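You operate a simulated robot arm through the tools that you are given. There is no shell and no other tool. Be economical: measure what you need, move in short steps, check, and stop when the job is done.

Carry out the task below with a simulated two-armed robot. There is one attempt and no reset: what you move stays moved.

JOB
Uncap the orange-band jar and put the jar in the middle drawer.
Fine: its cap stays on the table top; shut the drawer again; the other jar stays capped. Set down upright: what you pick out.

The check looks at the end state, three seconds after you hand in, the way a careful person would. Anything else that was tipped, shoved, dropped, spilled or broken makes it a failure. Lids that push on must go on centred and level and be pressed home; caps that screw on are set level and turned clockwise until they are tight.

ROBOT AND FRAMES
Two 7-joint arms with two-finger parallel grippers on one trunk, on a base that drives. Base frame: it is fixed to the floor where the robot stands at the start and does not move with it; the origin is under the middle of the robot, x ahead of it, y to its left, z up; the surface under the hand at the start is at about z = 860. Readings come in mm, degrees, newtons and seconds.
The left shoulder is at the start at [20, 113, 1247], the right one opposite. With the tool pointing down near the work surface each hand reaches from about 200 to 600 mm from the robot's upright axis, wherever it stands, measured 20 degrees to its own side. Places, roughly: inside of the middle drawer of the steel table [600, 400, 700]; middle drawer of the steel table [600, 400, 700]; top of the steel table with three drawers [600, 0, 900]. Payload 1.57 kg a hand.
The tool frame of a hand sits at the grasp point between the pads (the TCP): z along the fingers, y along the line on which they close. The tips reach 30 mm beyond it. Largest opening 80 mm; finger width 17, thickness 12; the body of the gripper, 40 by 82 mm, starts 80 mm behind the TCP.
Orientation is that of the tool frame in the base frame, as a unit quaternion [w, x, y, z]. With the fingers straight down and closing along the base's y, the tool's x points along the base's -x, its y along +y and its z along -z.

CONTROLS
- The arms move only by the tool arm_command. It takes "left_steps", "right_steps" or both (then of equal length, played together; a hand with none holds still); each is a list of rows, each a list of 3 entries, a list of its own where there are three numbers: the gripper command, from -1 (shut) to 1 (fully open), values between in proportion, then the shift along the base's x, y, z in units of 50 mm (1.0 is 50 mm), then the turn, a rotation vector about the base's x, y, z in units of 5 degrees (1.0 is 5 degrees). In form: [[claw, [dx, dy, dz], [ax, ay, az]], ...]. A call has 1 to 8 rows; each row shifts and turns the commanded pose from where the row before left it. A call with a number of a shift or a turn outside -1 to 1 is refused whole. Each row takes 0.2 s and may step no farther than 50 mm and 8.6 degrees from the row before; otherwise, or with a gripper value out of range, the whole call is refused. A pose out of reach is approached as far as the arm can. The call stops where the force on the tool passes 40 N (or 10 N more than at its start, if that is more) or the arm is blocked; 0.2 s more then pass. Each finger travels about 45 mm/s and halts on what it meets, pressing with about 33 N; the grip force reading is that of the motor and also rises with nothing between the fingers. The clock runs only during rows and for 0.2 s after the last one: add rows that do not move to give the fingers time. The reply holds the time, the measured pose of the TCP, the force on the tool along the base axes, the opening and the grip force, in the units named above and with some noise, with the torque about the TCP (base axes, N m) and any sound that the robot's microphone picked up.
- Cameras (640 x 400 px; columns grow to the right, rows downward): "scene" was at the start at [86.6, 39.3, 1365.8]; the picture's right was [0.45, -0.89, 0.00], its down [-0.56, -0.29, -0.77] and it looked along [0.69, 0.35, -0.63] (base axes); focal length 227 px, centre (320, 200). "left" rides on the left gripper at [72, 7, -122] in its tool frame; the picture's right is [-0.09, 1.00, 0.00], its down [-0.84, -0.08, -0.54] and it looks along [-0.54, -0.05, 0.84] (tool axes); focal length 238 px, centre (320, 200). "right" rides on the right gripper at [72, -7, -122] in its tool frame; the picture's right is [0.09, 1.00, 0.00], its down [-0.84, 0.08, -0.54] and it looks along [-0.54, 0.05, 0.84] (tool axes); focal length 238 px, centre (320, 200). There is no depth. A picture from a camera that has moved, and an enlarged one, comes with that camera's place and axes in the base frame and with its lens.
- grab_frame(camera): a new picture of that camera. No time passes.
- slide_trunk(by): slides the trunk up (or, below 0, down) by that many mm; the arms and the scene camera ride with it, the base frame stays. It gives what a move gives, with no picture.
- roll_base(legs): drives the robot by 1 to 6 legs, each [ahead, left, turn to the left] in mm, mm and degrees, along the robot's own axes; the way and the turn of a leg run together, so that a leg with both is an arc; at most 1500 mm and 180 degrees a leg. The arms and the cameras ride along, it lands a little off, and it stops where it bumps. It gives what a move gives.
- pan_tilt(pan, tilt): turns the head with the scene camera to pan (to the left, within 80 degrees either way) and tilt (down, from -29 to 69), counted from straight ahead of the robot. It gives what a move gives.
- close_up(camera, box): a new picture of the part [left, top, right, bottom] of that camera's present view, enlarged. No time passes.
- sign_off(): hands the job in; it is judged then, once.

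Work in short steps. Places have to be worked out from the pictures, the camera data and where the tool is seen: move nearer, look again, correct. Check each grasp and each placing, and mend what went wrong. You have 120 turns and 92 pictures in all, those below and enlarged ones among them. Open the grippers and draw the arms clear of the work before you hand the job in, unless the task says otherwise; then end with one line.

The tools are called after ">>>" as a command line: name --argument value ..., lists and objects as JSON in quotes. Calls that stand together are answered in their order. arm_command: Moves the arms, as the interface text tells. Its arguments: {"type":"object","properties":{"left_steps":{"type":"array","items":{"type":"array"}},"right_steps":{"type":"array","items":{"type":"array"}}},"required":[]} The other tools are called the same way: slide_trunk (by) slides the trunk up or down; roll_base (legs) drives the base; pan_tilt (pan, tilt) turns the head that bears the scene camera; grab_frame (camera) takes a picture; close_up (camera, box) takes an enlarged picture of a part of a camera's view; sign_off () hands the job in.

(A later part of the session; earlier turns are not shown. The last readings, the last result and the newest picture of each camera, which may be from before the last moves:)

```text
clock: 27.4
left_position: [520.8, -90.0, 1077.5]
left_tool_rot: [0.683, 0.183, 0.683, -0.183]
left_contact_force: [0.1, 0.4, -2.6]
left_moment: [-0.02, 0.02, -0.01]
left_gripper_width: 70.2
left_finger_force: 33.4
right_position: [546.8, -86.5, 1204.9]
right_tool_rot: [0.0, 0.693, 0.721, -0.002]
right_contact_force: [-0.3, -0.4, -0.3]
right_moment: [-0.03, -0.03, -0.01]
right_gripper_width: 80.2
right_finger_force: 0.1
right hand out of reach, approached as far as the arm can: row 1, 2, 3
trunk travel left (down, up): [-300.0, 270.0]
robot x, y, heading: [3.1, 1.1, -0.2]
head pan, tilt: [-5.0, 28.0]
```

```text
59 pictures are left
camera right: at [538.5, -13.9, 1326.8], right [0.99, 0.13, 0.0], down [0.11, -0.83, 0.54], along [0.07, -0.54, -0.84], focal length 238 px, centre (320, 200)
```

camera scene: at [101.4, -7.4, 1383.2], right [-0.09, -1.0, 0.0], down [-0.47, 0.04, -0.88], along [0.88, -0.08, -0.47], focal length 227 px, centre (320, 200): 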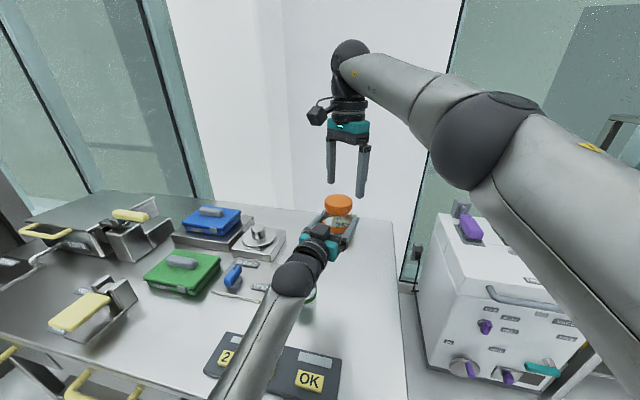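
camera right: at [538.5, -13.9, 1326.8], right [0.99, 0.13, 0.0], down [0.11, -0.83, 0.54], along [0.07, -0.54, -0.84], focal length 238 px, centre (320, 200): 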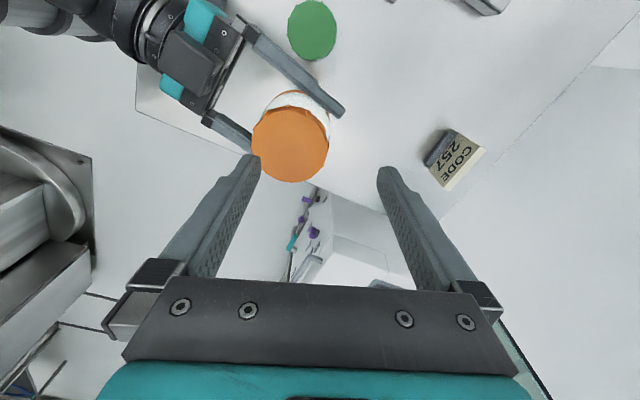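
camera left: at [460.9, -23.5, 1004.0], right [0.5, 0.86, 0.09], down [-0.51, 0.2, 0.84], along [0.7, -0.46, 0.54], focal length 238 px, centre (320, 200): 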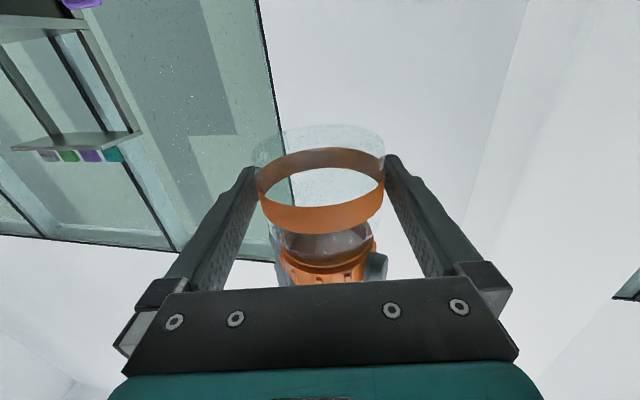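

The right hand lagged, so it is now at (547,-86.5). I move it back 25 mm in x to be over the cap.

>>> arm_command --right_steps '[[1, [-0.25, -0.01, 0], [0, 0, 0]], [1, [-0.25, -0.01, 0], [0, 0, 0]], [1, [0, 0, 0], [0, 0, 0]], [1, [0, 0, 0], [0, 0, 0]]]'

>>> grab_frame --camera "right"

```text
clock: 28.4
left_position: [521.3, -89.9, 1076.9]
left_tool_rot: [0.683, 0.183, 0.683, -0.183]
left_contact_force: [0.5, 0.0, -2.1]
left_moment: [-0.03, -0.03, -0.02]
left_gripper_width: 70.0
left_finger_force: 33.2
right_position: [542.8, -82.7, 1212.7]
right_tool_rot: [0.0, 0.693, 0.721, -0.002]
right_contact_force: [0.4, -0.4, 0.1]
right_moment: [0.0, -0.02, 0.0]
right_gripper_width: 79.8
right_finger_force: 0.2
right hand out of reach, approached as far as the arm can: row 1, 2
trunk travel left (down, up): [-300.0, 270.0]
robot x, y, heading: [-0.5, 1.1, 0.1]
head pan, tilt: [-5.0, 28.0]
```

```text
58 pictures are left
camera right: at [535.3, -11.1, 1334.5], right [0.99, 0.13, 0.0], down [0.11, -0.83, 0.54], along [0.07, -0.54, -0.84], focal length 238 px, centre (320, 200)
```

right: 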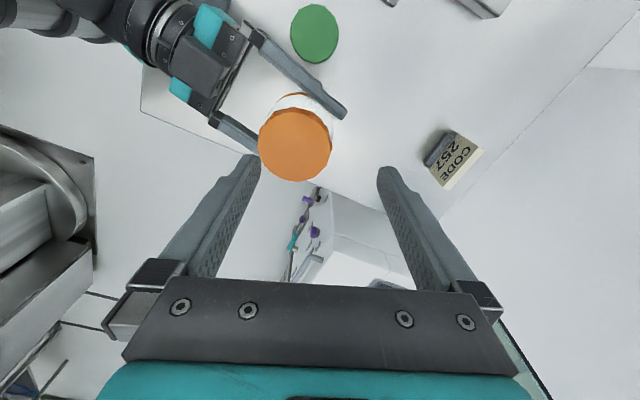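

A wrist joint limit at this yaw blocks the motion, not the reach. I turn back 20° and then move over the cap.

>>> arm_command --right_steps '[[1, [0, 0, 0], [0, 0, 1]], [1, [0, 0, 0], [0, 0, 1]], [1, [0, 0, 0], [0, 0, 1]], [1, [0, 0, 0], [0, 0, 1]], [1, [-0.22, -0.06, -0.12], [0, 0, 0]], [1, [-0.22, -0.06, -0.12], [0, 0, 0]], [1, [0, 0, 0], [0, 0, 0]]]'

>>> grab_frame --camera "right"

```text
clock: 30.1
left_position: [520.3, -90.2, 1076.8]
left_tool_rot: [0.683, 0.183, 0.683, -0.183]
left_contact_force: [0.1, 0.0, -2.1]
left_moment: [0.0, 0.0, 0.0]
left_gripper_width: 70.1
left_finger_force: 33.4
right_position: [522.0, -88.7, 1199.0]
right_tool_rot: [0.0, 0.557, 0.831, -0.001]
right_contact_force: [-0.5, 0.2, 0.0]
right_moment: [-0.01, 0.0, -0.02]
right_gripper_width: 80.1
right_finger_force: 0.0
trunk travel left (down, up): [-300.0, 270.0]
robot x, y, heading: [-2.3, -1.8, 0.2]
head pan, tilt: [-5.0, 28.0]
```

```text
57 pictures are left
camera right: at [489.8, -25.4, 1321.5], right [0.89, 0.46, 0.0], down [0.39, -0.74, 0.54], along [0.25, -0.48, -0.84], focal length 238 px, centre (320, 200)
```

right: 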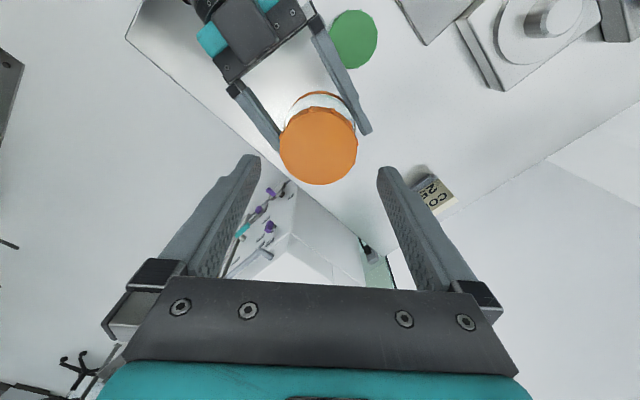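

The cap is laterally centred. I descend to gripping height, z 1143.5, and close.

>>> arm_command --right_steps '[[1, [0, 0.03, -0.5], [0, 0, 0]], [1, [0, 0, -0.61], [0, 0, 0]], [1, [0, 0, 0], [0, 0, 0]], [-1, [0, 0, 0], [0, 0, 0]], [-1, [0, 0, 0], [0, 0, 0]], [-1, [0, 0, 0], [0, 0, 0]]]'

>>> close_up --camera "scene" --box '[300, 170, 380, 230]'

```text
clock: 31.4
left_position: [521.7, -89.1, 1076.7]
left_tool_rot: [0.683, 0.183, 0.683, -0.183]
left_contact_force: [12.6, 2.6, -1.2]
left_moment: [0.03, 0.52, 0.03]
left_gripper_width: 70.0
left_finger_force: 33.1
right_position: [522.2, -88.7, 1143.6]
right_tool_rot: [-0.001, 0.556, 0.831, -0.003]
right_contact_force: [-13.0, -3.1, -0.4]
right_moment: [-0.2, 0.3, -0.06]
right_gripper_width: 62.4
right_finger_force: 30.5
trunk travel left (down, up): [-300.0, 270.0]
robot x, y, heading: [0.6, -1.0, 0.2]
head pan, tilt: [-5.0, 28.0]
```

```text
6.67 times, centred on (340, 200) of scene
camera zoom: at [101.4, -7.4, 1383.2], right [-0.09, -1.0, 0.0], down [-0.47, 0.04, -0.88], along [0.88, -0.08, -0.47], focal length 1512 px, centre (187, 200)
```

zoom: 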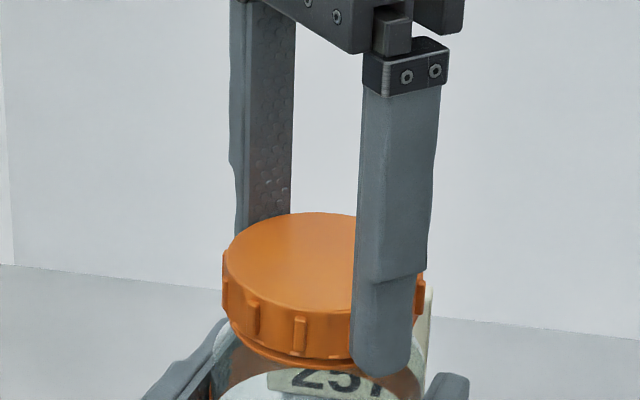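

It is gripped, with 13 N of side force, so I shift the right hand 1.5 mm to relieve it and turn counter-clockwise.

>>> arm_command --right_steps '[[-1, [-0.03, -0.01, 0], [0, 0, 1]], [-1, [0, 0, 0], [0, 0, 1]], [-1, [0, 0, 0], [0, 0, 1]], [-1, [0, 0, 0.005], [0, 0, 1]], [-1, [0, 0, 0.005], [0, 0, 1]], [-1, [0, 0, 0.005], [0, 0, 1]], [-1, [0, 0, 0.005], [0, 0, 1]], [-1, [0, 0, 0.005], [0, 0, 1]]]'

>>> close_up --camera "scene" --box '[300, 170, 380, 230]'

```text
clock: 33.2
left_position: [522.4, -89.3, 1076.8]
left_tool_rot: [0.684, 0.184, 0.682, -0.183]
left_contact_force: [3.2, 14.0, 1.2]
left_moment: [-0.07, 0.46, 0.02]
left_gripper_width: 69.8
left_finger_force: 33.3
right_position: [521.4, -88.3, 1144.0]
right_tool_rot: [0.001, 0.239, 0.971, -0.002]
right_contact_force: [-3.2, -13.7, -2.2]
right_moment: [-0.83, -0.22, -0.06]
right_gripper_width: 62.2
right_finger_force: 32.9
trunk travel left (down, up): [-300.0, 270.0]
robot x, y, heading: [0.2, 1.8, -0.3]
head pan, tilt: [-5.0, 28.0]
```

```text
6.67 times, centred on (340, 200) of scene
camera zoom: at [101.3, -7.4, 1383.2], right [-0.09, -1.0, 0.0], down [-0.47, 0.04, -0.88], along [0.88, -0.08, -0.47], focal length 1512 px, centre (187, 200)
```

zoom: 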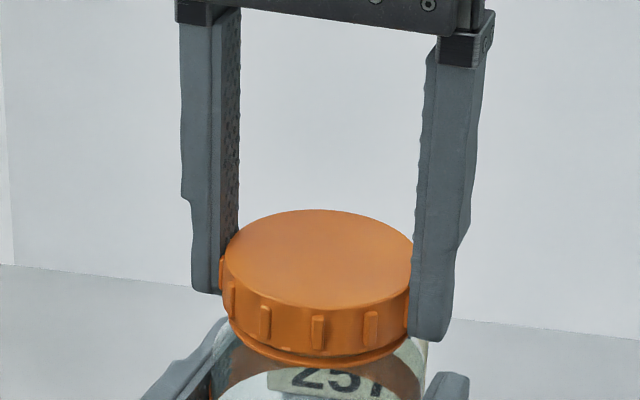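

Turning continues with little torque. I relieve the side force slightly and turn another 40°.

>>> arm_command --right_steps '[[-1, [0, -0.03, 0], [0, 0, 1]], [-1, [0, 0, 0], [0, 0, 1]], [-1, [0, 0, 0.005], [0, 0, 1]], [-1, [0, 0, 0.005], [0, 0, 1]], [-1, [0, 0, 0.005], [0, 0, 1]], [-1, [0, 0, 0.005], [0, 0, 1]], [-1, [0, 0, 0.005], [0, 0, 1]], [-1, [0, 0, 0.005], [0, 0, 0.5]]]'

>>> close_up --camera "scene" --box '[300, 170, 380, 230]'

```text
clock: 35.0
left_position: [521.6, -89.6, 1077.4]
left_tool_rot: [0.684, 0.183, 0.683, -0.182]
left_contact_force: [0.9, 13.4, 3.5]
left_moment: [-0.2, 0.25, 0.03]
left_gripper_width: 69.7
left_finger_force: 33.1
right_position: [520.7, -89.0, 1145.1]
right_tool_rot: [0.001, -0.088, 0.996, -0.001]
right_contact_force: [-1.4, -13.5, -5.1]
right_moment: [-0.73, -0.13, -0.01]
right_gripper_width: 62.2
right_finger_force: 33.3
trunk travel left (down, up): [-300.0, 270.0]
robot x, y, heading: [-2.7, 2.6, -0.1]
head pan, tilt: [-5.0, 28.0]
```

```text
6.67 times, centred on (340, 200) of scene
camera zoom: at [101.3, -7.4, 1383.2], right [-0.09, -1.0, 0.0], down [-0.47, 0.04, -0.88], along [0.88, -0.08, -0.47], focal length 1512 px, centre (187, 200)
```

zoom: 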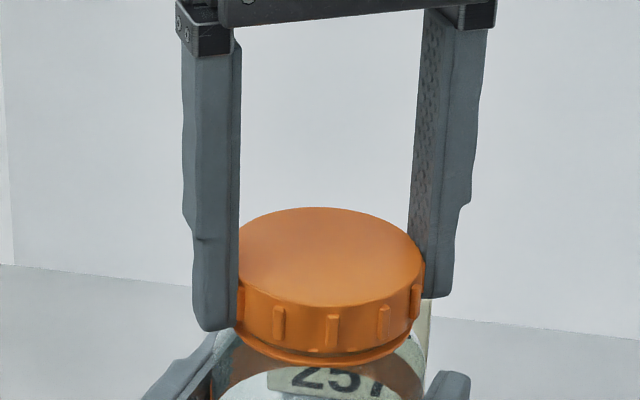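

That is about 100° turned in total. I test whether the cap is free by easing the right hand up 4 mm.

>>> arm_command --right_steps '[[-1, [0, 0, 0.04], [0, 0, 0]], [-1, [0, 0, 0.04], [0, 0, 0]], [-1, [0, 0, 0], [0, 0, 0]]]'

>>> close_up --camera "scene" --box '[300, 170, 380, 230]'

```text
clock: 35.9
left_position: [521.0, -89.9, 1080.7]
left_tool_rot: [0.685, 0.183, 0.681, -0.183]
left_contact_force: [-1.0, 11.3, 14.0]
left_moment: [-0.17, 0.15, 0.02]
left_gripper_width: 69.9
left_finger_force: 33.1
right_position: [521.0, -89.1, 1149.3]
right_tool_rot: [0.0, -0.087, 0.996, -0.001]
right_contact_force: [-0.2, -11.2, -16.3]
right_moment: [-0.65, -0.11, 0.01]
right_gripper_width: 62.2
right_finger_force: 32.6
trunk travel left (down, up): [-300.0, 270.0]
robot x, y, heading: [3.0, -3.0, -0.2]
head pan, tilt: [-5.0, 28.0]
```

```text
6.67 times, centred on (340, 200) of scene
camera zoom: at [101.3, -7.4, 1383.2], right [-0.09, -1.0, 0.0], down [-0.47, 0.04, -0.88], along [0.88, -0.08, -0.47], focal length 1512 px, centre (187, 200)
```

zoom: 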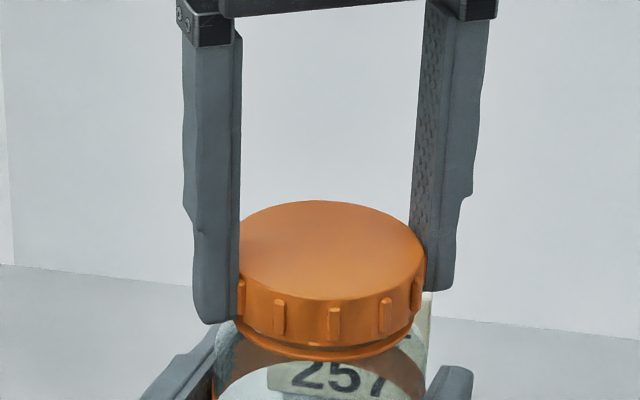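

The cap is still engaged (the jar was pulled along), so it needs more turns. I go back down 4 mm, open, turn the wrist back around the cap and regrip.

>>> arm_command --right_steps '[[-1, [0, 0, -0.08], [0, 0, 0]], [1, [0, 0, 0], [0, 0, 0]], [1, [0, -0.03, 0], [0, 0, -1]], [1, [0, 0, 0], [0, 0, -1]], [1, [0, 0, 0], [0, 0, -1]], [1, [0, 0, 0], [0, 0, -1]], [1, [0, 0, 0], [0, 0, -1]], [1, [0, 0, 0], [0, 0, -1]]]'

>>> arm_command --right_steps '[[1, [0, 0, 0], [0, 0, -1]], [1, [0, 0, 0], [0, 0, -1]], [1, [0, 0, 0], [0, 0, -1]], [1, [0, 0, 0], [0, 0, -1]], [1, [0, 0, 0], [0, 0, -1]], [1, [0, 0, 0], [0, 0, -1]], [1, [0, 0, 0], [0, 0, -1]], [1, [0, 0, 0], [0, 0, -1]]]'

>>> arm_command --right_steps '[[1, [0, 0, 0], [0, 0, -1]], [-1, [0, 0, 0], [0, 0, 0]], [-1, [0, 0, 0], [0, 0, 0]], [-1, [0, 0, 0], [0, 0, 0]]]'

```text
clock: 37.6
left_position: [522.0, -89.3, 1076.5]
left_tool_rot: [0.683, 0.184, 0.683, -0.183]
left_contact_force: [-0.2, -0.2, -2.1]
left_moment: [0.0, 0.01, 0.01]
left_gripper_width: 70.1
left_finger_force: 33.5
right_position: [521.2, -90.8, 1146.6]
right_tool_rot: [0.001, 0.175, 0.984, -0.001]
right_contact_force: [0.9, 0.7, 0.0]
right_moment: [-0.01, 0.02, 0.0]
right_gripper_width: 79.9
right_finger_force: 0.0
trunk travel left (down, up): [-300.0, 270.0]
robot x, y, heading: [2.3, 2.1, -0.1]
head pan, tilt: [-5.0, 28.0]
```

```text
clock: 39.5
left_position: [522.5, -89.6, 1076.3]
left_tool_rot: [0.683, 0.184, 0.683, -0.183]
left_contact_force: [0.4, 0.7, -2.2]
left_moment: [-0.04, -0.01, 0.02]
left_gripper_width: 69.7
left_finger_force: 32.6
right_position: [519.6, -90.5, 1146.1]
right_tool_rot: [-0.001, 0.502, 0.865, -0.001]
right_contact_force: [-0.1, 0.2, 0.4]
right_moment: [0.04, 0.01, -0.01]
right_gripper_width: 80.0
right_finger_force: 0.1
trunk travel left (down, up): [-300.0, 270.0]
robot x, y, heading: [1.6, 4.8, -0.0]
head pan, tilt: [-5.0, 28.0]
```

```text
clock: 40.5
left_position: [520.5, -89.6, 1076.3]
left_tool_rot: [0.683, 0.184, 0.683, -0.184]
left_contact_force: [-10.5, -0.9, -1.5]
left_moment: [0.05, -0.47, -0.01]
left_gripper_width: 70.0
left_finger_force: 32.7
right_position: [521.3, -91.0, 1145.4]
right_tool_rot: [0.002, 0.539, 0.842, 0.0]
right_contact_force: [10.3, 1.0, -0.1]
right_moment: [0.01, -0.23, 0.01]
right_gripper_width: 62.3
right_finger_force: 30.5
trunk travel left (down, up): [-300.0, 270.0]
robot x, y, heading: [2.2, -1.6, -0.1]
head pan, tilt: [-5.0, 28.0]
```

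Regripped at yaw -65°. I relieve the x offset and turn 80° in two calls.

>>> arm_command --right_steps '[[-1, [0.02, 0, 0], [0, 0, 1]], [-1, [0, 0, 0], [0, 0, 1]], [-1, [0, 0, 0], [0, 0, 1]], [-1, [0, 0, 0.005], [0, 0, 1]], [-1, [0, 0, 0.005], [0, 0, 1]], [-1, [0, 0, 0.005], [0, 0, 1]], [-1, [0, 0, 0.005], [0, 0, 1]], [-1, [0, 0, 0.005], [0, 0, 1]]]'

>>> arm_command --right_steps '[[-1, [0, 0, 0], [0, 0, 1]], [-1, [0, 0, 0], [0, 0, 1]], [-1, [0, 0, 0.005], [0, 0, 1]], [-1, [0, 0, 0.005], [0, 0, 1]], [-1, [0, 0, 0.005], [0, 0, 1]], [-1, [0, 0, 0.005], [0, 0, 1]], [-1, [0, 0, 0.005], [0, 0, 1]]]'

>>> arm_command --right_steps '[[-1, [0, 0, 0.04], [0, 0, 0]], [-1, [0, 0, 0.04], [0, 0, 0]], [-1, [0, 0, 0], [0, 0, 0]]]'

>>> close_up --camera "scene" --box '[300, 170, 380, 230]'

```text
clock: 42.2
left_position: [522.1, -89.0, 1077.6]
left_tool_rot: [0.683, 0.185, 0.682, -0.184]
left_contact_force: [-4.3, -6.6, 1.4]
left_moment: [0.42, -0.26, 0.01]
left_gripper_width: 69.7
left_finger_force: 33.2
right_position: [521.8, -90.2, 1146.1]
right_tool_rot: [0.001, 0.215, 0.977, 0.0]
right_contact_force: [5.2, 6.1, -3.1]
right_moment: [0.0, -0.04, -0.01]
right_gripper_width: 62.4
right_finger_force: 33.2
trunk travel left (down, up): [-300.0, 270.0]
robot x, y, heading: [0.0, 3.1, 0.2]
head pan, tilt: [-5.0, 28.0]
```

```text
clock: 43.9
left_position: [521.3, -90.0, 1078.2]
left_tool_rot: [0.684, 0.184, 0.682, -0.184]
left_contact_force: [-3.3, -11.3, 6.3]
left_moment: [0.6, 0.1, 0.0]
left_gripper_width: 69.9
left_finger_force: 33.4
right_position: [521.3, -89.8, 1147.7]
right_tool_rot: [0.001, -0.088, 0.996, 0.0]
right_contact_force: [3.1, 11.2, -8.1]
right_moment: [0.16, -0.28, -0.01]
right_gripper_width: 62.4
right_finger_force: 33.1
trunk travel left (down, up): [-300.0, 270.0]
robot x, y, heading: [1.5, -1.6, -0.1]
head pan, tilt: [-5.0, 28.0]
```

```text
clock: 44.6
left_position: [521.8, -90.2, 1080.1]
left_tool_rot: [0.686, 0.183, 0.68, -0.184]
left_contact_force: [0.5, -11.2, 18.2]
left_moment: [0.39, 0.33, -0.04]
left_gripper_width: 70.0
left_finger_force: 32.7
right_position: [522.2, -90.7, 1150.9]
right_tool_rot: [0.0, -0.087, 0.996, 0.001]
right_contact_force: [0.2, 10.8, -19.1]
right_moment: [0.45, -0.3, 0.01]
right_gripper_width: 62.6
right_finger_force: 32.8
trunk travel left (down, up): [-300.0, 270.0]
robot x, y, heading: [-1.3, -1.2, -0.2]
head pan, tilt: [-5.0, 28.0]
```

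```text
6.67 times, centred on (340, 200) of scene
camera zoom: at [101.3, -7.4, 1383.2], right [-0.09, -1.0, 0.0], down [-0.47, 0.04, -0.88], along [0.88, -0.08, -0.47], focal length 1512 px, centre (187, 200)
```

zoom: 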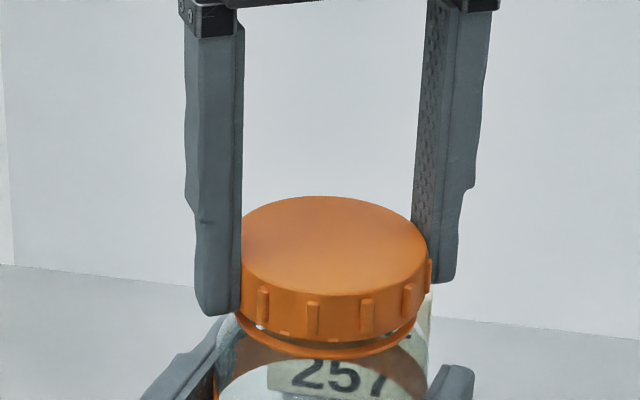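

A gap between cap and ring now shows: the cap is rising on its thread. Another stroke.

>>> arm_command --right_steps '[[-1, [0, 0, -0.06], [0, 0, 0]], [1, [0, 0, 0], [0, 0, 0]], [1, [0, 0, 0], [0, 0, -1]], [1, [0, 0, 0], [0, 0, -1]], [1, [0, 0, 0], [0, 0, -1]], [1, [0, 0, 0], [0, 0, -1]], [1, [0, 0, 0], [0, 0, -1]], [1, [0, 0, 0], [0, 0, -1]]]'

>>> arm_command --right_steps '[[1, [0, 0, 0], [0, 0, -1]], [1, [0, 0, 0], [0, 0, -1]], [1, [0, 0, 0], [0, 0, -1]], [1, [0, 0, 0], [0, 0, -1]], [1, [0, 0, 0], [0, 0, -1]], [1, [0, 0, 0], [0, 0, -1]], [1, [0, 0, 0], [0, 0, -1]], [1, [0, 0, 0], [0, 0, -1]]]'

>>> arm_command --right_steps '[[1, [0, 0, 0], [0, 0, -1]], [-1, [0, 0, 0], [0, 0, 0]], [-1, [0, 0, 0], [0, 0, 0]], [-1, [0, 0, 0], [0, 0, 0]]]'

>>> arm_command --right_steps '[[-1, [0, 0, 0], [0, 0, 1]], [-1, [0, 0, 0], [0, 0, 1]], [-1, [0, 0, 0], [0, 0, 1]], [-1, [0, 0, 0.01], [0, 0, 1]], [-1, [0, 0, 0.01], [0, 0, 1]], [-1, [0, 0, 0.01], [0, 0, 1]], [-1, [0, 0, 0.01], [0, 0, 1]], [-1, [0, 0, 0.01], [0, 0, 1]]]'

>>> arm_command --right_steps '[[-1, [0, 0, 0], [0, 0, 1]], [-1, [0, 0, 0], [0, 0, 1]], [-1, [0, 0, 0.01], [0, 0, 1]], [-1, [0, 0, 0.01], [0, 0, 1]], [-1, [0, 0, 0.01], [0, 0, 1]], [-1, [0, 0, 0.01], [0, 0, 1]], [-1, [0, 0, 0.01], [0, 0, 1]]]'

>>> close_up --camera "scene" --box '[300, 170, 380, 230]'

```text
clock: 46.5
left_position: [521.9, -89.1, 1076.5]
left_tool_rot: [0.683, 0.184, 0.683, -0.183]
left_contact_force: [0.0, -0.7, -1.8]
left_moment: [-0.05, 0.01, 0.03]
left_gripper_width: 69.8
left_finger_force: 32.6
right_position: [521.9, -90.9, 1149.3]
right_tool_rot: [0.001, 0.176, 0.984, -0.001]
right_contact_force: [-0.1, -0.3, -0.4]
right_moment: [0.01, -0.02, 0.01]
right_gripper_width: 79.6
right_finger_force: 0.1
trunk travel left (down, up): [-300.0, 270.0]
robot x, y, heading: [1.2, 2.0, -0.1]
head pan, tilt: [-5.0, 28.0]
```

```text
clock: 48.2
left_position: [521.4, -89.5, 1077.1]
left_tool_rot: [0.683, 0.184, 0.683, -0.182]
left_contact_force: [0.2, -0.2, -2.4]
left_moment: [0.02, -0.04, -0.01]
left_gripper_width: 70.0
left_finger_force: 33.2
right_position: [521.4, -91.6, 1149.1]
right_tool_rot: [0.0, 0.501, 0.865, -0.001]
right_contact_force: [-0.1, 0.6, 0.1]
right_moment: [-0.01, -0.03, -0.03]
right_gripper_width: 80.0
right_finger_force: 0.0
trunk travel left (down, up): [-300.0, 270.0]
robot x, y, heading: [-0.9, -1.1, -0.0]
head pan, tilt: [-5.0, 28.0]
```

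```text
clock: 49.2
left_position: [521.1, -91.1, 1077.3]
left_tool_rot: [0.683, 0.184, 0.683, -0.183]
left_contact_force: [-9.7, -1.5, -2.5]
left_moment: [0.04, -0.5, -0.01]
left_gripper_width: 69.8
left_finger_force: 33.0
right_position: [521.0, -90.4, 1150.0]
right_tool_rot: [0.003, 0.539, 0.842, 0.0]
right_contact_force: [9.3, 1.3, -0.5]
right_moment: [0.0, -0.21, 0.02]
right_gripper_width: 62.6
right_finger_force: 31.0
trunk travel left (down, up): [-300.0, 270.0]
robot x, y, heading: [-2.4, 0.3, -0.0]
head pan, tilt: [-5.0, 28.0]
```

```text
clock: 51.0
left_position: [521.3, -89.8, 1077.9]
left_tool_rot: [0.684, 0.183, 0.682, -0.183]
left_contact_force: [-6.6, -1.9, -0.1]
left_moment: [-0.08, 0.19, 0.04]
left_gripper_width: 70.2
left_finger_force: 33.0
right_position: [520.1, -90.3, 1151.3]
right_tool_rot: [0.001, 0.216, 0.976, 0.0]
right_contact_force: [6.7, 1.6, -2.8]
right_moment: [0.2, -0.66, -0.01]
right_gripper_width: 62.5
right_finger_force: 32.9
trunk travel left (down, up): [-300.0, 270.0]
robot x, y, heading: [-4.3, 3.4, 0.0]
head pan, tilt: [-5.0, 28.0]
```

```text
clock: 52.6
left_position: [522.0, -90.7, 1078.3]
left_tool_rot: [0.685, 0.184, 0.681, -0.184]
left_contact_force: [-3.5, -5.4, 10.6]
left_moment: [0.55, 0.44, -0.04]
left_gripper_width: 69.9
left_finger_force: 33.1
right_position: [520.6, -91.9, 1153.2]
right_tool_rot: [0.0, -0.088, 0.996, 0.0]
right_contact_force: [4.0, 6.5, -12.7]
right_moment: [-0.11, -0.69, 0.0]
right_gripper_width: 62.3
right_finger_force: 32.9
trunk travel left (down, up): [-300.0, 270.0]
robot x, y, heading: [2.0, 3.2, 0.2]
head pan, tilt: [-5.0, 28.0]
```

```text
6.67 times, centred on (340, 200) of scene
camera zoom: at [101.3, -7.4, 1383.2], right [-0.09, -1.0, 0.0], down [-0.47, 0.04, -0.88], along [0.88, -0.08, -0.47], focal length 1512 px, centre (187, 200)
```

zoom: 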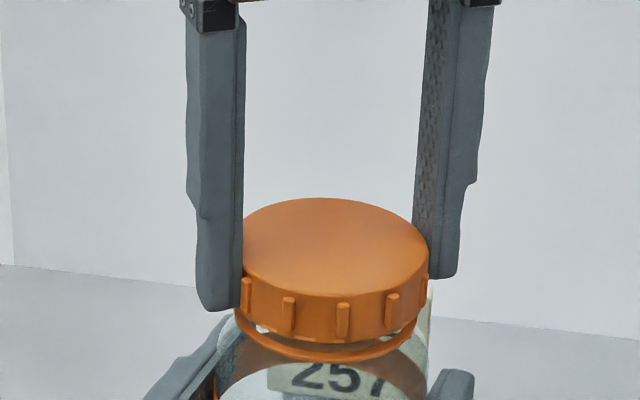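

The gap keeps growing, but I am gripping a bit high. For the next stroke I lower by 4 mm before regripping.

>>> arm_command --right_steps '[[-1, [0, 0, -0.04], [0, 0, 0]], [1, [0, 0, 0], [0, 0, 0]], [1, [0, 0, -0.04], [0, 0, -1]], [1, [0, 0, 0], [0, 0, -1]], [1, [0, 0, 0], [0, 0, -1]], [1, [0, 0, 0], [0, 0, -1]], [1, [0, 0, 0], [0, 0, -1]], [1, [0, 0, 0], [0, 0, -1]]]'

>>> arm_command --right_steps '[[1, [0, 0, 0], [0, 0, -1]], [1, [0, 0, 0], [0, 0, -1]], [1, [0, 0, 0], [0, 0, -1]], [1, [0, 0, 0], [0, 0, -1]], [1, [0, 0, 0], [0, 0, -1]], [1, [0, 0, 0], [0, 0, -1]], [1, [0, 0, 0], [0, 0, -1]], [1, [0, 0, 0], [0, 0, -1]]]'

>>> arm_command --right_steps '[[1, [0, 0, 0], [0, 0, -1]], [-1, [0, 0, 0], [0, 0, 0]], [-1, [0, 0, 0], [0, 0, 0]], [-1, [0, 0, 0], [0, 0, 0]]]'

>>> arm_command --right_steps '[[-1, [0, 0, 0], [0, 0, 1]], [-1, [0, 0, 0], [0, 0, 1]], [-1, [0, 0, 0], [0, 0, 1]], [-1, [0, 0, 0.005], [0, 0, 1]], [-1, [0, 0, 0.005], [0, 0, 1]], [-1, [0, 0, 0.005], [0, 0, 1]], [-1, [0, 0, 0.005], [0, 0, 1]], [-1, [0, 0, 0.005], [0, 0, 1]]]'

>>> arm_command --right_steps '[[-1, [0, 0, 0], [0, 0, 1]], [-1, [0, 0, 0], [0, 0, 1]], [-1, [0, 0, 0.01], [0, 0, 1]], [-1, [0, 0, 0.01], [0, 0, 1]], [-1, [0, 0, 0.01], [0, 0, 1]], [-1, [0, 0, 0.01], [0, 0, 1]], [-1, [0, 0, 0.01], [0, 0, 1]]]'

>>> close_up --camera "scene" --box '[300, 170, 380, 230]'

```text
clock: 54.5
left_position: [521.8, -90.4, 1076.8]
left_tool_rot: [0.683, 0.183, 0.683, -0.183]
left_contact_force: [0.1, -0.5, -2.6]
left_moment: [0.01, 0.02, -0.02]
left_gripper_width: 70.1
left_finger_force: 33.2
right_position: [521.1, -90.6, 1149.5]
right_tool_rot: [0.0, 0.175, 0.985, -0.001]
right_contact_force: [-0.1, 0.2, 0.7]
right_moment: [0.04, 0.02, 0.0]
right_gripper_width: 79.9
right_finger_force: 0.1
trunk travel left (down, up): [-300.0, 270.0]
robot x, y, heading: [-0.7, -0.9, 0.1]
head pan, tilt: [-5.0, 28.0]
```

```text
clock: 56.2
left_position: [520.9, -90.3, 1076.8]
left_tool_rot: [0.683, 0.183, 0.683, -0.182]
left_contact_force: [-0.6, 0.2, -2.7]
left_moment: [-0.03, -0.02, 0.0]
left_gripper_width: 70.0
left_finger_force: 33.3
right_position: [520.8, -91.5, 1150.0]
right_tool_rot: [0.0, 0.502, 0.865, -0.002]
right_contact_force: [-0.4, -0.5, 0.0]
right_moment: [0.0, -0.02, 0.01]
right_gripper_width: 80.1
right_finger_force: 0.1
trunk travel left (down, up): [-300.0, 270.0]
robot x, y, heading: [0.2, -1.9, -0.0]
head pan, tilt: [-5.0, 28.0]
```

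```text
clock: 57.2
left_position: [520.4, -90.6, 1077.4]
left_tool_rot: [0.683, 0.185, 0.682, -0.184]
left_contact_force: [-5.7, -0.2, -2.0]
left_moment: [0.02, -0.27, 0.0]
left_gripper_width: 69.9
left_finger_force: 33.4
right_position: [521.5, -90.8, 1150.5]
right_tool_rot: [0.003, 0.538, 0.843, -0.001]
right_contact_force: [6.0, 0.8, -0.8]
right_moment: [0.02, -0.15, -0.03]
right_gripper_width: 62.7
right_finger_force: 30.5
trunk travel left (down, up): [-300.0, 270.0]
robot x, y, heading: [0.2, 2.6, -0.1]
head pan, tilt: [-5.0, 28.0]
```

```text
clock: 59.0
left_position: [522.3, -89.6, 1076.4]
left_tool_rot: [0.683, 0.184, 0.683, -0.183]
left_contact_force: [-1.1, 0.3, -2.0]
left_moment: [-0.01, -0.09, 0.0]
left_gripper_width: 70.0
left_finger_force: 33.7
right_position: [520.0, -90.5, 1150.9]
right_tool_rot: [0.0, 0.216, 0.976, -0.001]
right_contact_force: [2.0, -0.1, 0.0]
right_moment: [0.02, 0.02, -0.04]
right_gripper_width: 62.5
right_finger_force: 33.2
trunk travel left (down, up): [-300.0, 270.0]
robot x, y, heading: [1.8, -3.1, -0.2]
head pan, tilt: [-5.0, 28.0]
```

```text
clock: 60.6
left_position: [522.6, -88.7, 1076.4]
left_tool_rot: [0.683, 0.183, 0.683, -0.183]
left_contact_force: [0.4, -0.3, -1.9]
left_moment: [-0.03, -0.04, 0.0]
left_gripper_width: 69.9
left_finger_force: 33.0
right_position: [521.6, -90.6, 1152.0]
right_tool_rot: [0.0, -0.087, 0.996, 0.0]
right_contact_force: [-1.0, -0.1, -0.5]
right_moment: [0.04, -0.01, 0.0]
right_gripper_width: 62.9
right_finger_force: 33.0
trunk travel left (down, up): [-300.0, 270.0]
robot x, y, heading: [1.5, -2.2, 0.1]
head pan, tilt: [-5.0, 28.0]
```

```text
6.67 times, centred on (340, 200) of scene
camera zoom: at [101.3, -7.4, 1383.2], right [-0.09, -1.0, 0.0], down [-0.47, 0.04, -0.88], along [0.88, -0.08, -0.47], focal length 1512 px, centre (187, 200)
```

zoom: 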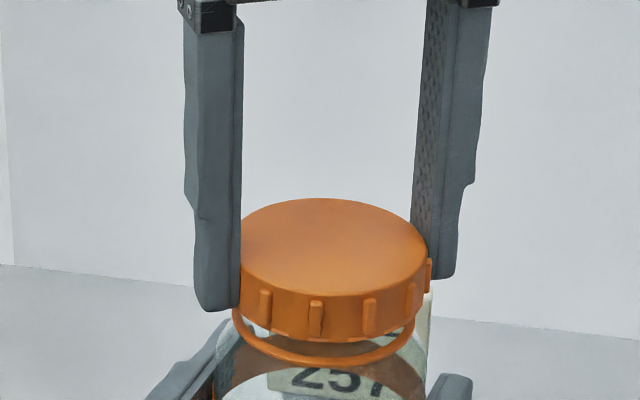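

The forces dropped to zero, so the cap looks free. I lift the right hand and check.

>>> arm_command --right_steps '[[-1, [0, 0, 0.1], [0, 0, 0]], [-1, [0, 0, 0.2], [0, 0, 0]], [-1, [0, 0, 0.5], [0, 0, 0]], [-1, [0, 0, 0], [0, 0, 0]]]'

>>> close_up --camera "scene" --box '[260, 140, 420, 260]'

```text
clock: 61.6
left_position: [522.3, -90.2, 1076.2]
left_tool_rot: [0.683, 0.182, 0.683, -0.182]
left_contact_force: [-0.3, -0.2, -1.8]
left_moment: [-0.02, 0.02, 0.0]
left_gripper_width: 70.2
left_finger_force: 33.0
right_position: [520.4, -91.6, 1193.4]
right_tool_rot: [0.001, -0.086, 0.996, 0.0]
right_contact_force: [0.2, 0.8, 0.1]
right_moment: [-0.03, -0.01, 0.03]
right_gripper_width: 62.7
right_finger_force: 32.3
trunk travel left (down, up): [-300.0, 270.0]
robot x, y, heading: [-2.7, 3.3, 0.4]
head pan, tilt: [-5.0, 28.0]
```

```text
3.33 times, centred on (340, 200) of scene
camera zoom: at [101.5, -7.4, 1383.2], right [-0.09, -1.0, 0.0], down [-0.47, 0.04, -0.88], along [0.88, -0.08, -0.47], focal length 756 px, centre (253, 200)
```

zoom: 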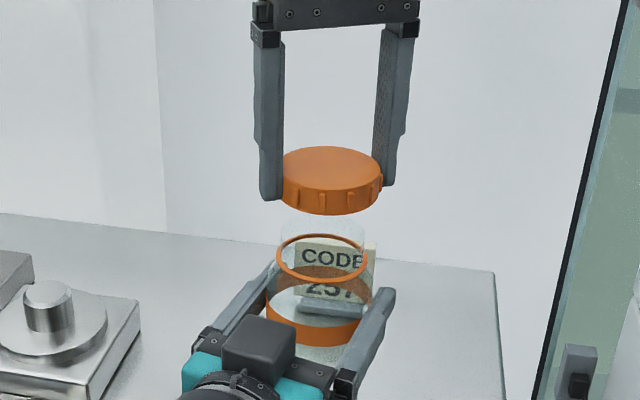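

The cap is off. I take it to the jar's former spot at about (475,-172), above the table.

>>> arm_command --right_steps '[[-1, [-0.3, -0.54, 0.1], [0, 0, 0]], [-1, [-0.3, -0.54, 0], [0, 0, 0]], [-1, [-0.3, -0.54, -0.5], [0, 0, 0]], [-1, [0, 0, -1], [0, 0, 0]], [-1, [0, 0, -1], [0, 0, 0]], [-1, [0, 0, -1], [0, 0, 0]], [-1, [0, 0, -1], [0, 0, 0]], [-1, [0, 0, -0.4], [0, 0, 0]]]'

>>> arm_command --right_steps '[[-1, [0, 0, -0.2], [0, 0, 0]], [-1, [0, 0, -0.1], [0, 0, 0]], [-1, [0, 0, 0], [0, 0, 0]]]'

>>> pan_tilt --pan -12 --tilt 45

>>> close_up --camera "scene" --box '[270, 150, 430, 250]'

```text
clock: 63.5
left_position: [521.4, -89.7, 1077.4]
left_tool_rot: [0.683, 0.184, 0.683, -0.183]
left_contact_force: [-0.5, -0.3, -2.3]
left_moment: [0.01, 0.04, 0.04]
left_gripper_width: 70.2
left_finger_force: 32.9
right_position: [474.4, -171.9, 951.7]
right_tool_rot: [0.002, -0.087, 0.996, -0.001]
right_contact_force: [-0.5, -0.2, -0.6]
right_moment: [0.02, 0.01, 0.01]
right_gripper_width: 62.5
right_finger_force: 33.6
trunk travel left (down, up): [-300.0, 270.0]
robot x, y, heading: [-0.7, -3.7, -0.2]
head pan, tilt: [-5.0, 28.0]
```

```text
clock: 64.2
left_position: [521.3, -89.8, 1077.6]
left_tool_rot: [0.683, 0.182, 0.683, -0.183]
left_contact_force: [0.4, 0.5, -2.5]
left_moment: [-0.01, -0.04, -0.01]
left_gripper_width: 69.6
left_finger_force: 33.1
right_position: [475.9, -169.8, 938.9]
right_tool_rot: [0.0, -0.087, 0.996, -0.001]
right_contact_force: [-0.2, 0.1, 0.6]
right_moment: [0.02, 0.02, 0.02]
right_gripper_width: 62.3
right_finger_force: 32.9
trunk travel left (down, up): [-300.0, 270.0]
robot x, y, heading: [-0.1, 0.5, -0.1]
head pan, tilt: [-5.0, 28.0]
```

```text
clock: 65.0
left_position: [521.5, -90.3, 1076.0]
left_tool_rot: [0.683, 0.184, 0.683, -0.184]
left_contact_force: [0.7, 0.2, -2.0]
left_moment: [-0.01, 0.0, 0.0]
left_gripper_width: 70.0
left_finger_force: 32.9
right_position: [476.4, -169.9, 938.9]
right_tool_rot: [0.001, -0.086, 0.996, 0.001]
right_contact_force: [1.0, -0.2, 0.4]
right_moment: [-0.02, -0.03, -0.01]
right_gripper_width: 62.4
right_finger_force: 33.2
trunk travel left (down, up): [-300.0, 270.0]
robot x, y, heading: [-4.0, 1.1, 0.0]
head pan, tilt: [-12.0, 45.0]
```

```text
4.00 times, centred on (350, 200) of scene
camera zoom: at [90.0, -16.3, 1357.5], right [-0.21, -0.98, 0.0], down [-0.69, 0.15, -0.71], along [0.69, -0.15, -0.71], focal length 907 px, centre (200, 200)
```

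zoom: 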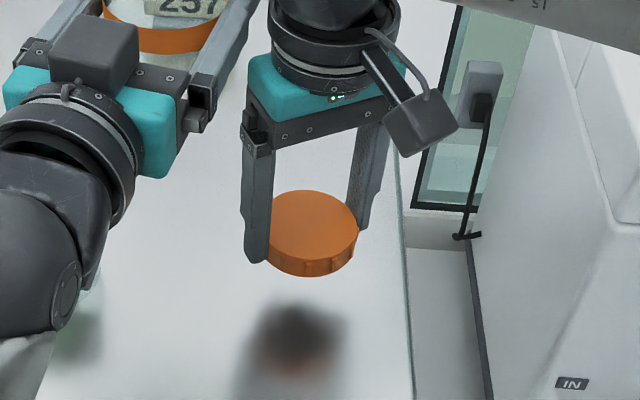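

Still above the table. I lower in 3 mm rows until contact registers.

>>> arm_command --right_steps '[[-1, [0, 0, -0.1], [0, 0, 0]], [-1, [0, 0, -0.1], [0, 0, 0]], [-1, [0, 0, -0.1], [0, 0, 0]], [-1, [0, 0, -0.08], [0, 0, 0]], [-1, [0, 0, -0.08], [0, 0, 0]], [-1, [0, 0, 0], [0, 0, 0]]]'

```text
clock: 66.5
left_position: [521.1, -90.6, 1076.1]
left_tool_rot: [0.683, 0.184, 0.683, -0.183]
left_contact_force: [-0.5, -0.4, -2.5]
left_moment: [0.02, -0.02, 0.02]
left_gripper_width: 69.9
left_finger_force: 33.7
right_position: [477.1, -172.2, 915.5]
right_tool_rot: [0.0, -0.086, 0.996, 0.0]
right_contact_force: [0.2, -0.5, -0.3]
right_moment: [0.02, 0.02, 0.02]
right_gripper_width: 62.3
right_finger_force: 33.7
trunk travel left (down, up): [-300.0, 270.0]
robot x, y, heading: [0.8, 0.5, 0.1]
head pan, tilt: [-12.0, 45.0]
```

>>> arm_command --right_steps '[[-1, [0, 0, -0.08], [0, 0, 0]], [-1, [0, 0, -0.08], [0, 0, 0]], [-1, [0, 0, -0.06], [0, 0, 0]], [-1, [0, 0, -0.04], [0, 0, 0]], [-1, [0, 0, 0], [0, 0, 0]]]'

>>> close_up --camera "scene" --box '[270, 150, 430, 250]'

```text
clock: 67.7
left_position: [522.5, -90.3, 1076.0]
left_tool_rot: [0.683, 0.182, 0.683, -0.183]
left_contact_force: [0.1, -0.2, -2.5]
left_moment: [-0.02, 0.0, 0.01]
left_gripper_width: 70.0
left_finger_force: 33.0
right_position: [476.7, -171.7, 903.0]
right_tool_rot: [0.001, -0.086, 0.996, 0.0]
right_contact_force: [0.4, 0.3, -0.7]
right_moment: [0.02, 0.04, -0.02]
right_gripper_width: 62.4
right_finger_force: 32.8
trunk travel left (down, up): [-300.0, 270.0]
robot x, y, heading: [-1.0, -3.8, 0.1]
head pan, tilt: [-12.0, 45.0]
```

```text
4.00 times, centred on (350, 200) of scene
camera zoom: at [90.0, -16.3, 1357.4], right [-0.21, -0.98, 0.0], down [-0.69, 0.15, -0.71], along [0.69, -0.15, -0.71], focal length 907 px, centre (200, 200)
```

zoom: 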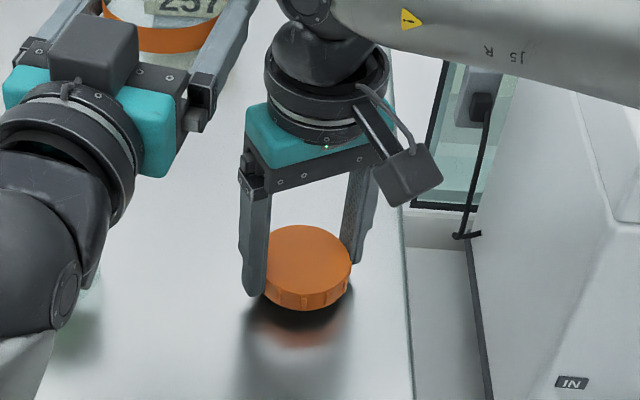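

Nearly down: the shadow is closing in under the cap. A few more small steps until contact.

>>> arm_command --right_steps '[[-1, [0, 0, -0.04], [0, 0, 0]], [-1, [0, 0, -0.04], [0, 0, 0]], [-1, [0, 0, -0.04], [0, 0, 0]], [-1, [0, 0, -0.04], [0, 0, 0]], [-1, [0, 0, -0.04], [0, 0, 0]], [-1, [0, 0, 0], [0, 0, 0]]]'

```text
clock: 69.0
left_position: [520.6, -90.1, 1076.5]
left_tool_rot: [0.683, 0.185, 0.683, -0.183]
left_contact_force: [0.7, 0.6, -2.5]
left_moment: [0.04, 0.03, 0.02]
left_gripper_width: 70.1
left_finger_force: 33.0
right_position: [477.6, -173.3, 892.5]
right_tool_rot: [0.001, -0.086, 0.996, 0.0]
right_contact_force: [-0.1, -0.1, 0.5]
right_moment: [-0.04, -0.01, -0.01]
right_gripper_width: 62.4
right_finger_force: 32.9
trunk travel left (down, up): [-300.0, 270.0]
robot x, y, heading: [-1.3, -1.6, -0.2]
head pan, tilt: [-12.0, 45.0]
```

>>> arm_command --right_steps '[[-1, [0, 0, -0.03], [0, 0, 0]], [-1, [0, 0, -0.03], [0, 0, 0]], [-1, [0, 0, 0], [0, 0, 0]]]'

>>> close_up --camera "scene" --box '[300, 180, 380, 240]'

```text
clock: 69.8
left_position: [520.8, -90.1, 1077.6]
left_tool_rot: [0.683, 0.184, 0.683, -0.184]
left_contact_force: [0.1, -0.6, -2.0]
left_moment: [-0.01, 0.0, 0.04]
left_gripper_width: 69.9
left_finger_force: 32.7
right_position: [476.9, -172.6, 890.0]
right_tool_rot: [0.003, -0.086, 0.996, 0.001]
right_contact_force: [-1.0, -2.1, 11.1]
right_moment: [0.16, 0.11, -0.01]
right_gripper_width: 62.4
right_finger_force: 33.0
trunk travel left (down, up): [-300.0, 270.0]
robot x, y, heading: [-0.0, 2.2, 0.2]
head pan, tilt: [-12.0, 45.0]
```

```text
6.67 times, centred on (340, 210) of scene
camera zoom: at [89.0, -16.3, 1357.6], right [-0.21, -0.98, 0.0], down [-0.69, 0.15, -0.71], along [0.69, -0.15, -0.71], focal length 1512 px, centre (187, 133)
```

zoom: 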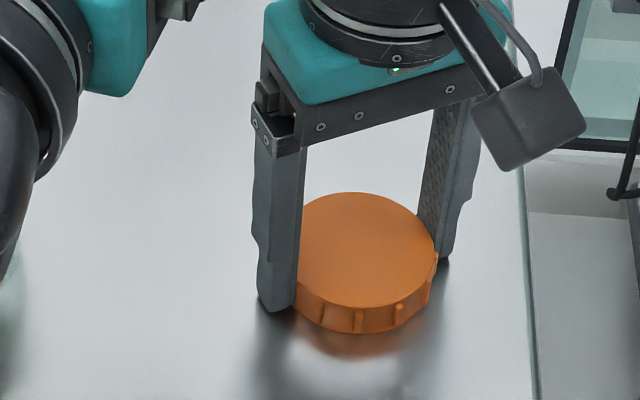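

Contact at 11 N: the cap is on the table. I release, rise straight up, and check the cap.

>>> arm_command --right_steps '[[-1, [0, 0, 0.03], [0, 0, 0]], [1, [0, 0, 0], [0, 0, 0]], [1, [0, 0, 0], [0, 0, 0]], [1, [0, 0, 0.4], [0, 0, 0]], [1, [0, 0, 1], [0, 0, 0]], [1, [0, 0, 1], [0, 0, 0]], [1, [0, 0, 1], [0, 0, 0]], [1, [0, 0, 1], [0, 0, 0]]]'

>>> arm_command --right_steps '[[1, [0, 0, 1], [0, 0, 0]], [1, [0, 0, 1], [0, 0, 0]], [1, [0.3, 0.55, 0.2], [0, 0, 0]], [1, [0.3, 0.55, 0], [0, 0, 0]], [1, [0.3, 0.55, 0], [0, 0, 0]], [1, [0, 0, 0], [0, 0, 0]]]'

>>> grab_frame --camera "scene"

>>> grab_frame --camera "right"

```text
clock: 71.3
left_position: [520.4, -91.2, 1100.3]
left_tool_rot: [0.7, 0.175, 0.663, -0.197]
left_contact_force: [-0.5, 0.3, 2.2]
left_moment: [-0.09, 0.22, -0.1]
left_gripper_width: 70.1
left_finger_force: 33.7
right_position: [473.4, -177.6, 998.9]
right_tool_rot: [-0.01, -0.083, 0.996, -0.011]
right_contact_force: [0.5, -0.9, -4.6]
right_moment: [-0.19, 0.02, -0.03]
right_gripper_width: 79.1
right_finger_force: 0.0
trunk travel left (down, up): [-300.0, 270.0]
robot x, y, heading: [-0.0, 2.4, -0.1]
head pan, tilt: [-12.0, 45.0]
stopped in row 7 (left hand): the force on the tool passed its limit at 54 N (the readings are from after the stop); the commanded pose is now the measured one
```

```text
clock: 71.7
left_position: [517.8, -95.1, 1124.5]
left_tool_rot: [0.717, 0.166, 0.643, -0.21]
left_contact_force: [-0.5, 0.8, 1.7]
left_moment: [-0.15, 0.25, -0.09]
left_gripper_width: 69.8
left_finger_force: 33.7
right_position: [468.7, -180.6, 1022.6]
right_tool_rot: [-0.021, -0.079, 0.997, -0.018]
right_contact_force: [0.9, -0.5, -4.7]
right_moment: [-0.15, 0.08, -0.04]
right_gripper_width: 79.2
right_finger_force: 0.0
trunk travel left (down, up): [-300.0, 270.0]
robot x, y, heading: [-2.7, 2.0, 0.1]
head pan, tilt: [-12.0, 45.0]
stopped in row 1 (left hand): the force on the tool passed its limit at 56 N (the readings are from after the stop); the commanded pose is now the measured one
```

```text
45 pictures are left
camera scene: at [90.1, -16.3, 1357.4], right [-0.21, -0.98, 0.0], down [-0.69, 0.15, -0.71], along [0.69, -0.15, -0.71], focal length 227 px, centre (320, 200)
```

scene: 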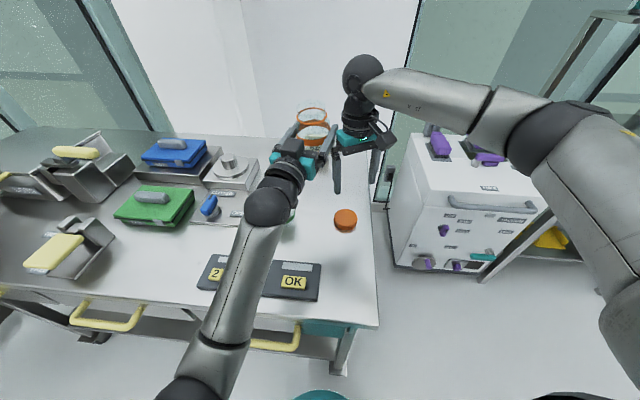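

```text
44 pictures are left
camera right: at [404.7, -193.4, 1148.3], right [-0.25, 0.97, -0.03], down [0.83, 0.23, 0.5], along [0.49, 0.1, -0.86], focal length 238 px, centre (320, 200)
```

right: 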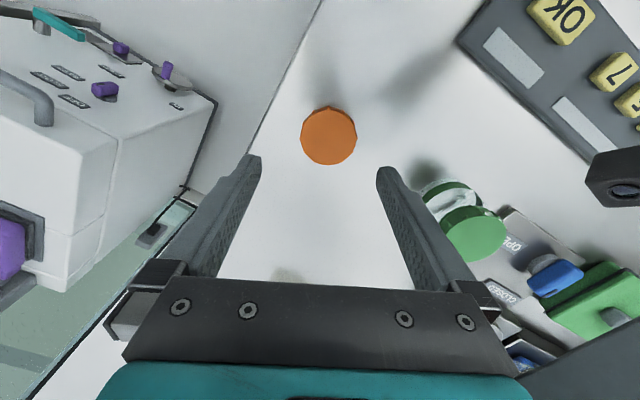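

The cap is down, but rising here hooked the left hand from below; the jar is still held. I back the right hand down and away to -y, then go up clear.

>>> arm_command --right_steps '[[1, [0, 0, -0.6], [0, 0, 0]], [1, [0, -0.3, -0.4], [0, 0, 0]], [1, [0, -0.8, 0], [0, 0, 0]], [1, [0, -0.8, 0], [0, 0, 0]], [1, [0, 0, 0], [0, 0, 0]]]'

>>> grab_frame --camera "scene"

```text
clock: 72.9
left_position: [517.4, -93.5, 1123.1]
left_tool_rot: [0.717, 0.166, 0.644, -0.21]
left_contact_force: [1.3, -0.1, -1.9]
left_moment: [-0.02, -0.03, -0.02]
left_gripper_width: 69.7
left_finger_force: 32.6
right_position: [467.7, -276.1, 972.1]
right_tool_rot: [-0.019, -0.08, 0.996, -0.017]
right_contact_force: [-0.5, 0.4, 0.1]
right_moment: [0.04, -0.02, 0.0]
right_gripper_width: 80.2
right_finger_force: 0.0
trunk travel left (down, up): [-300.0, 270.0]
robot x, y, heading: [0.7, -1.8, 0.1]
head pan, tilt: [-12.0, 45.0]
```

```text
43 pictures are left
camera scene: at [90.1, -16.1, 1357.4], right [-0.21, -0.98, 0.0], down [-0.69, 0.15, -0.71], along [0.69, -0.15, -0.71], focal length 227 px, centre (320, 200)
```

scene: 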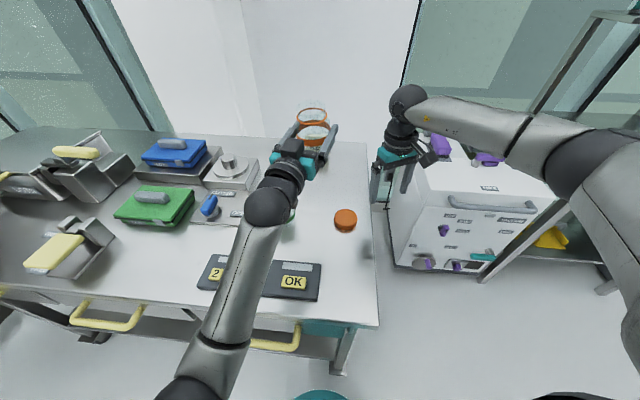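

Clear now, with the jar intact and the cap on the table. I re-level both hands (the left was tilted about 7°), return the left hand to (521,-90,1077) and raise the right hand off to the side.

>>> arm_command --left_steps '[[-1, [0.02, 0.02, -0.2], [0.25, 0.24, 0.04]], [-1, [0.02, 0.02, -0.25], [0.25, 0.24, 0.04]], [-1, [0.02, 0.02, -0.25], [0.25, 0.24, 0.04]], [-1, [0.02, 0.02, -0.2], [0.25, 0.23, 0.03]], [-1, [0, 0, 0], [0, 0, 0]], [-1, [0, 0, 0], [0, 0, 0]]]' --right_steps '[[1, [0, 0, 0.8], [0.42, -0.4, 0]], [1, [0, 0, 0.9], [0, 0, 0]], [1, [0, 0, 0.9], [0, 0, 0]], [1, [0, 0, 0.9], [0, 0, 0]], [1, [0, 0, 0.95], [0, 0, 0]], [1, [0, 0, 0], [0, 0, 0]]]'

>>> arm_command --right_steps '[[1, [0.27, 0.9, 0], [0, 0, 0]], [1, [0.27, 0.9, 0], [0, 0, 0]], [1, [0.27, 0.9, 0], [0, 0, 0]], [1, [0.27, 0.9, 0], [0, 0, 0]], [1, [0, 0.1, 0], [0, 0, 0]], [1, [0, 0, 0], [0, 0, 0]]]'

>>> grab_frame --camera "right"

>>> grab_frame --camera "left"

```text
clock: 74.3
left_position: [523.3, -88.3, 1076.6]
left_tool_rot: [0.683, 0.184, 0.683, -0.183]
left_contact_force: [-0.6, -0.2, -1.9]
left_moment: [0.03, 0.02, -0.02]
left_gripper_width: 69.8
left_finger_force: 33.6
right_position: [468.0, -275.8, 1197.2]
right_tool_rot: [-0.001, -0.08, 0.997, -0.001]
right_contact_force: [0.7, 0.8, -0.3]
right_moment: [-0.01, -0.01, 0.02]
right_gripper_width: 80.1
right_finger_force: 0.1
trunk travel left (down, up): [-300.0, 270.0]
robot x, y, heading: [-2.0, 1.2, 0.0]
head pan, tilt: [-12.0, 45.0]
```

```text
clock: 75.7
left_position: [523.6, -88.7, 1078.0]
left_tool_rot: [0.683, 0.185, 0.682, -0.183]
left_contact_force: [0.8, -0.6, -1.4]
left_moment: [0.0, 0.04, 0.0]
left_gripper_width: 69.9
left_finger_force: 33.2
right_position: [524.0, -87.4, 1195.5]
right_tool_rot: [-0.001, -0.08, 0.997, -0.001]
right_contact_force: [-0.4, 0.0, -0.4]
right_moment: [-0.01, 0.01, 0.01]
right_gripper_width: 80.0
right_finger_force: 0.0
trunk travel left (down, up): [-300.0, 270.0]
robot x, y, heading: [-2.5, 1.7, 0.2]
head pan, tilt: [-12.0, 45.0]
```

```text
42 pictures are left
camera right: at [454.7, -105.6, 1319.0], right [-0.25, 0.97, 0.0], down [0.81, 0.21, 0.54], along [0.52, 0.13, -0.84], focal length 238 px, centre (320, 200)
```

right: 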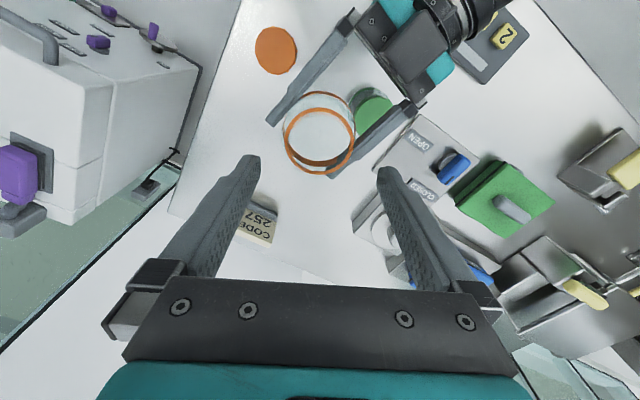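

```text
41 pictures are left
camera left: at [421.7, -21.0, 1005.4], right [0.5, 0.86, 0.09], down [-0.51, 0.2, 0.84], along [0.7, -0.47, 0.54], focal length 238 px, centre (320, 200)
```

left: 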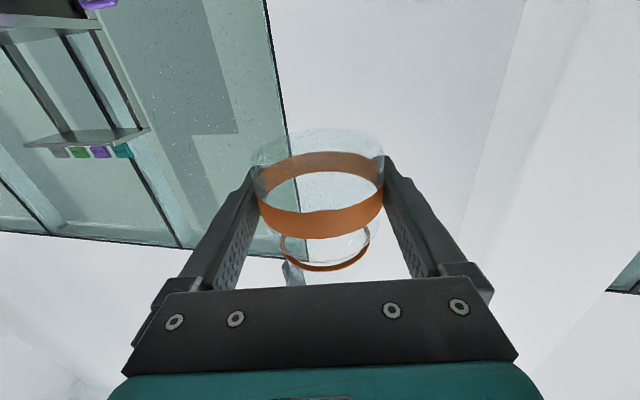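

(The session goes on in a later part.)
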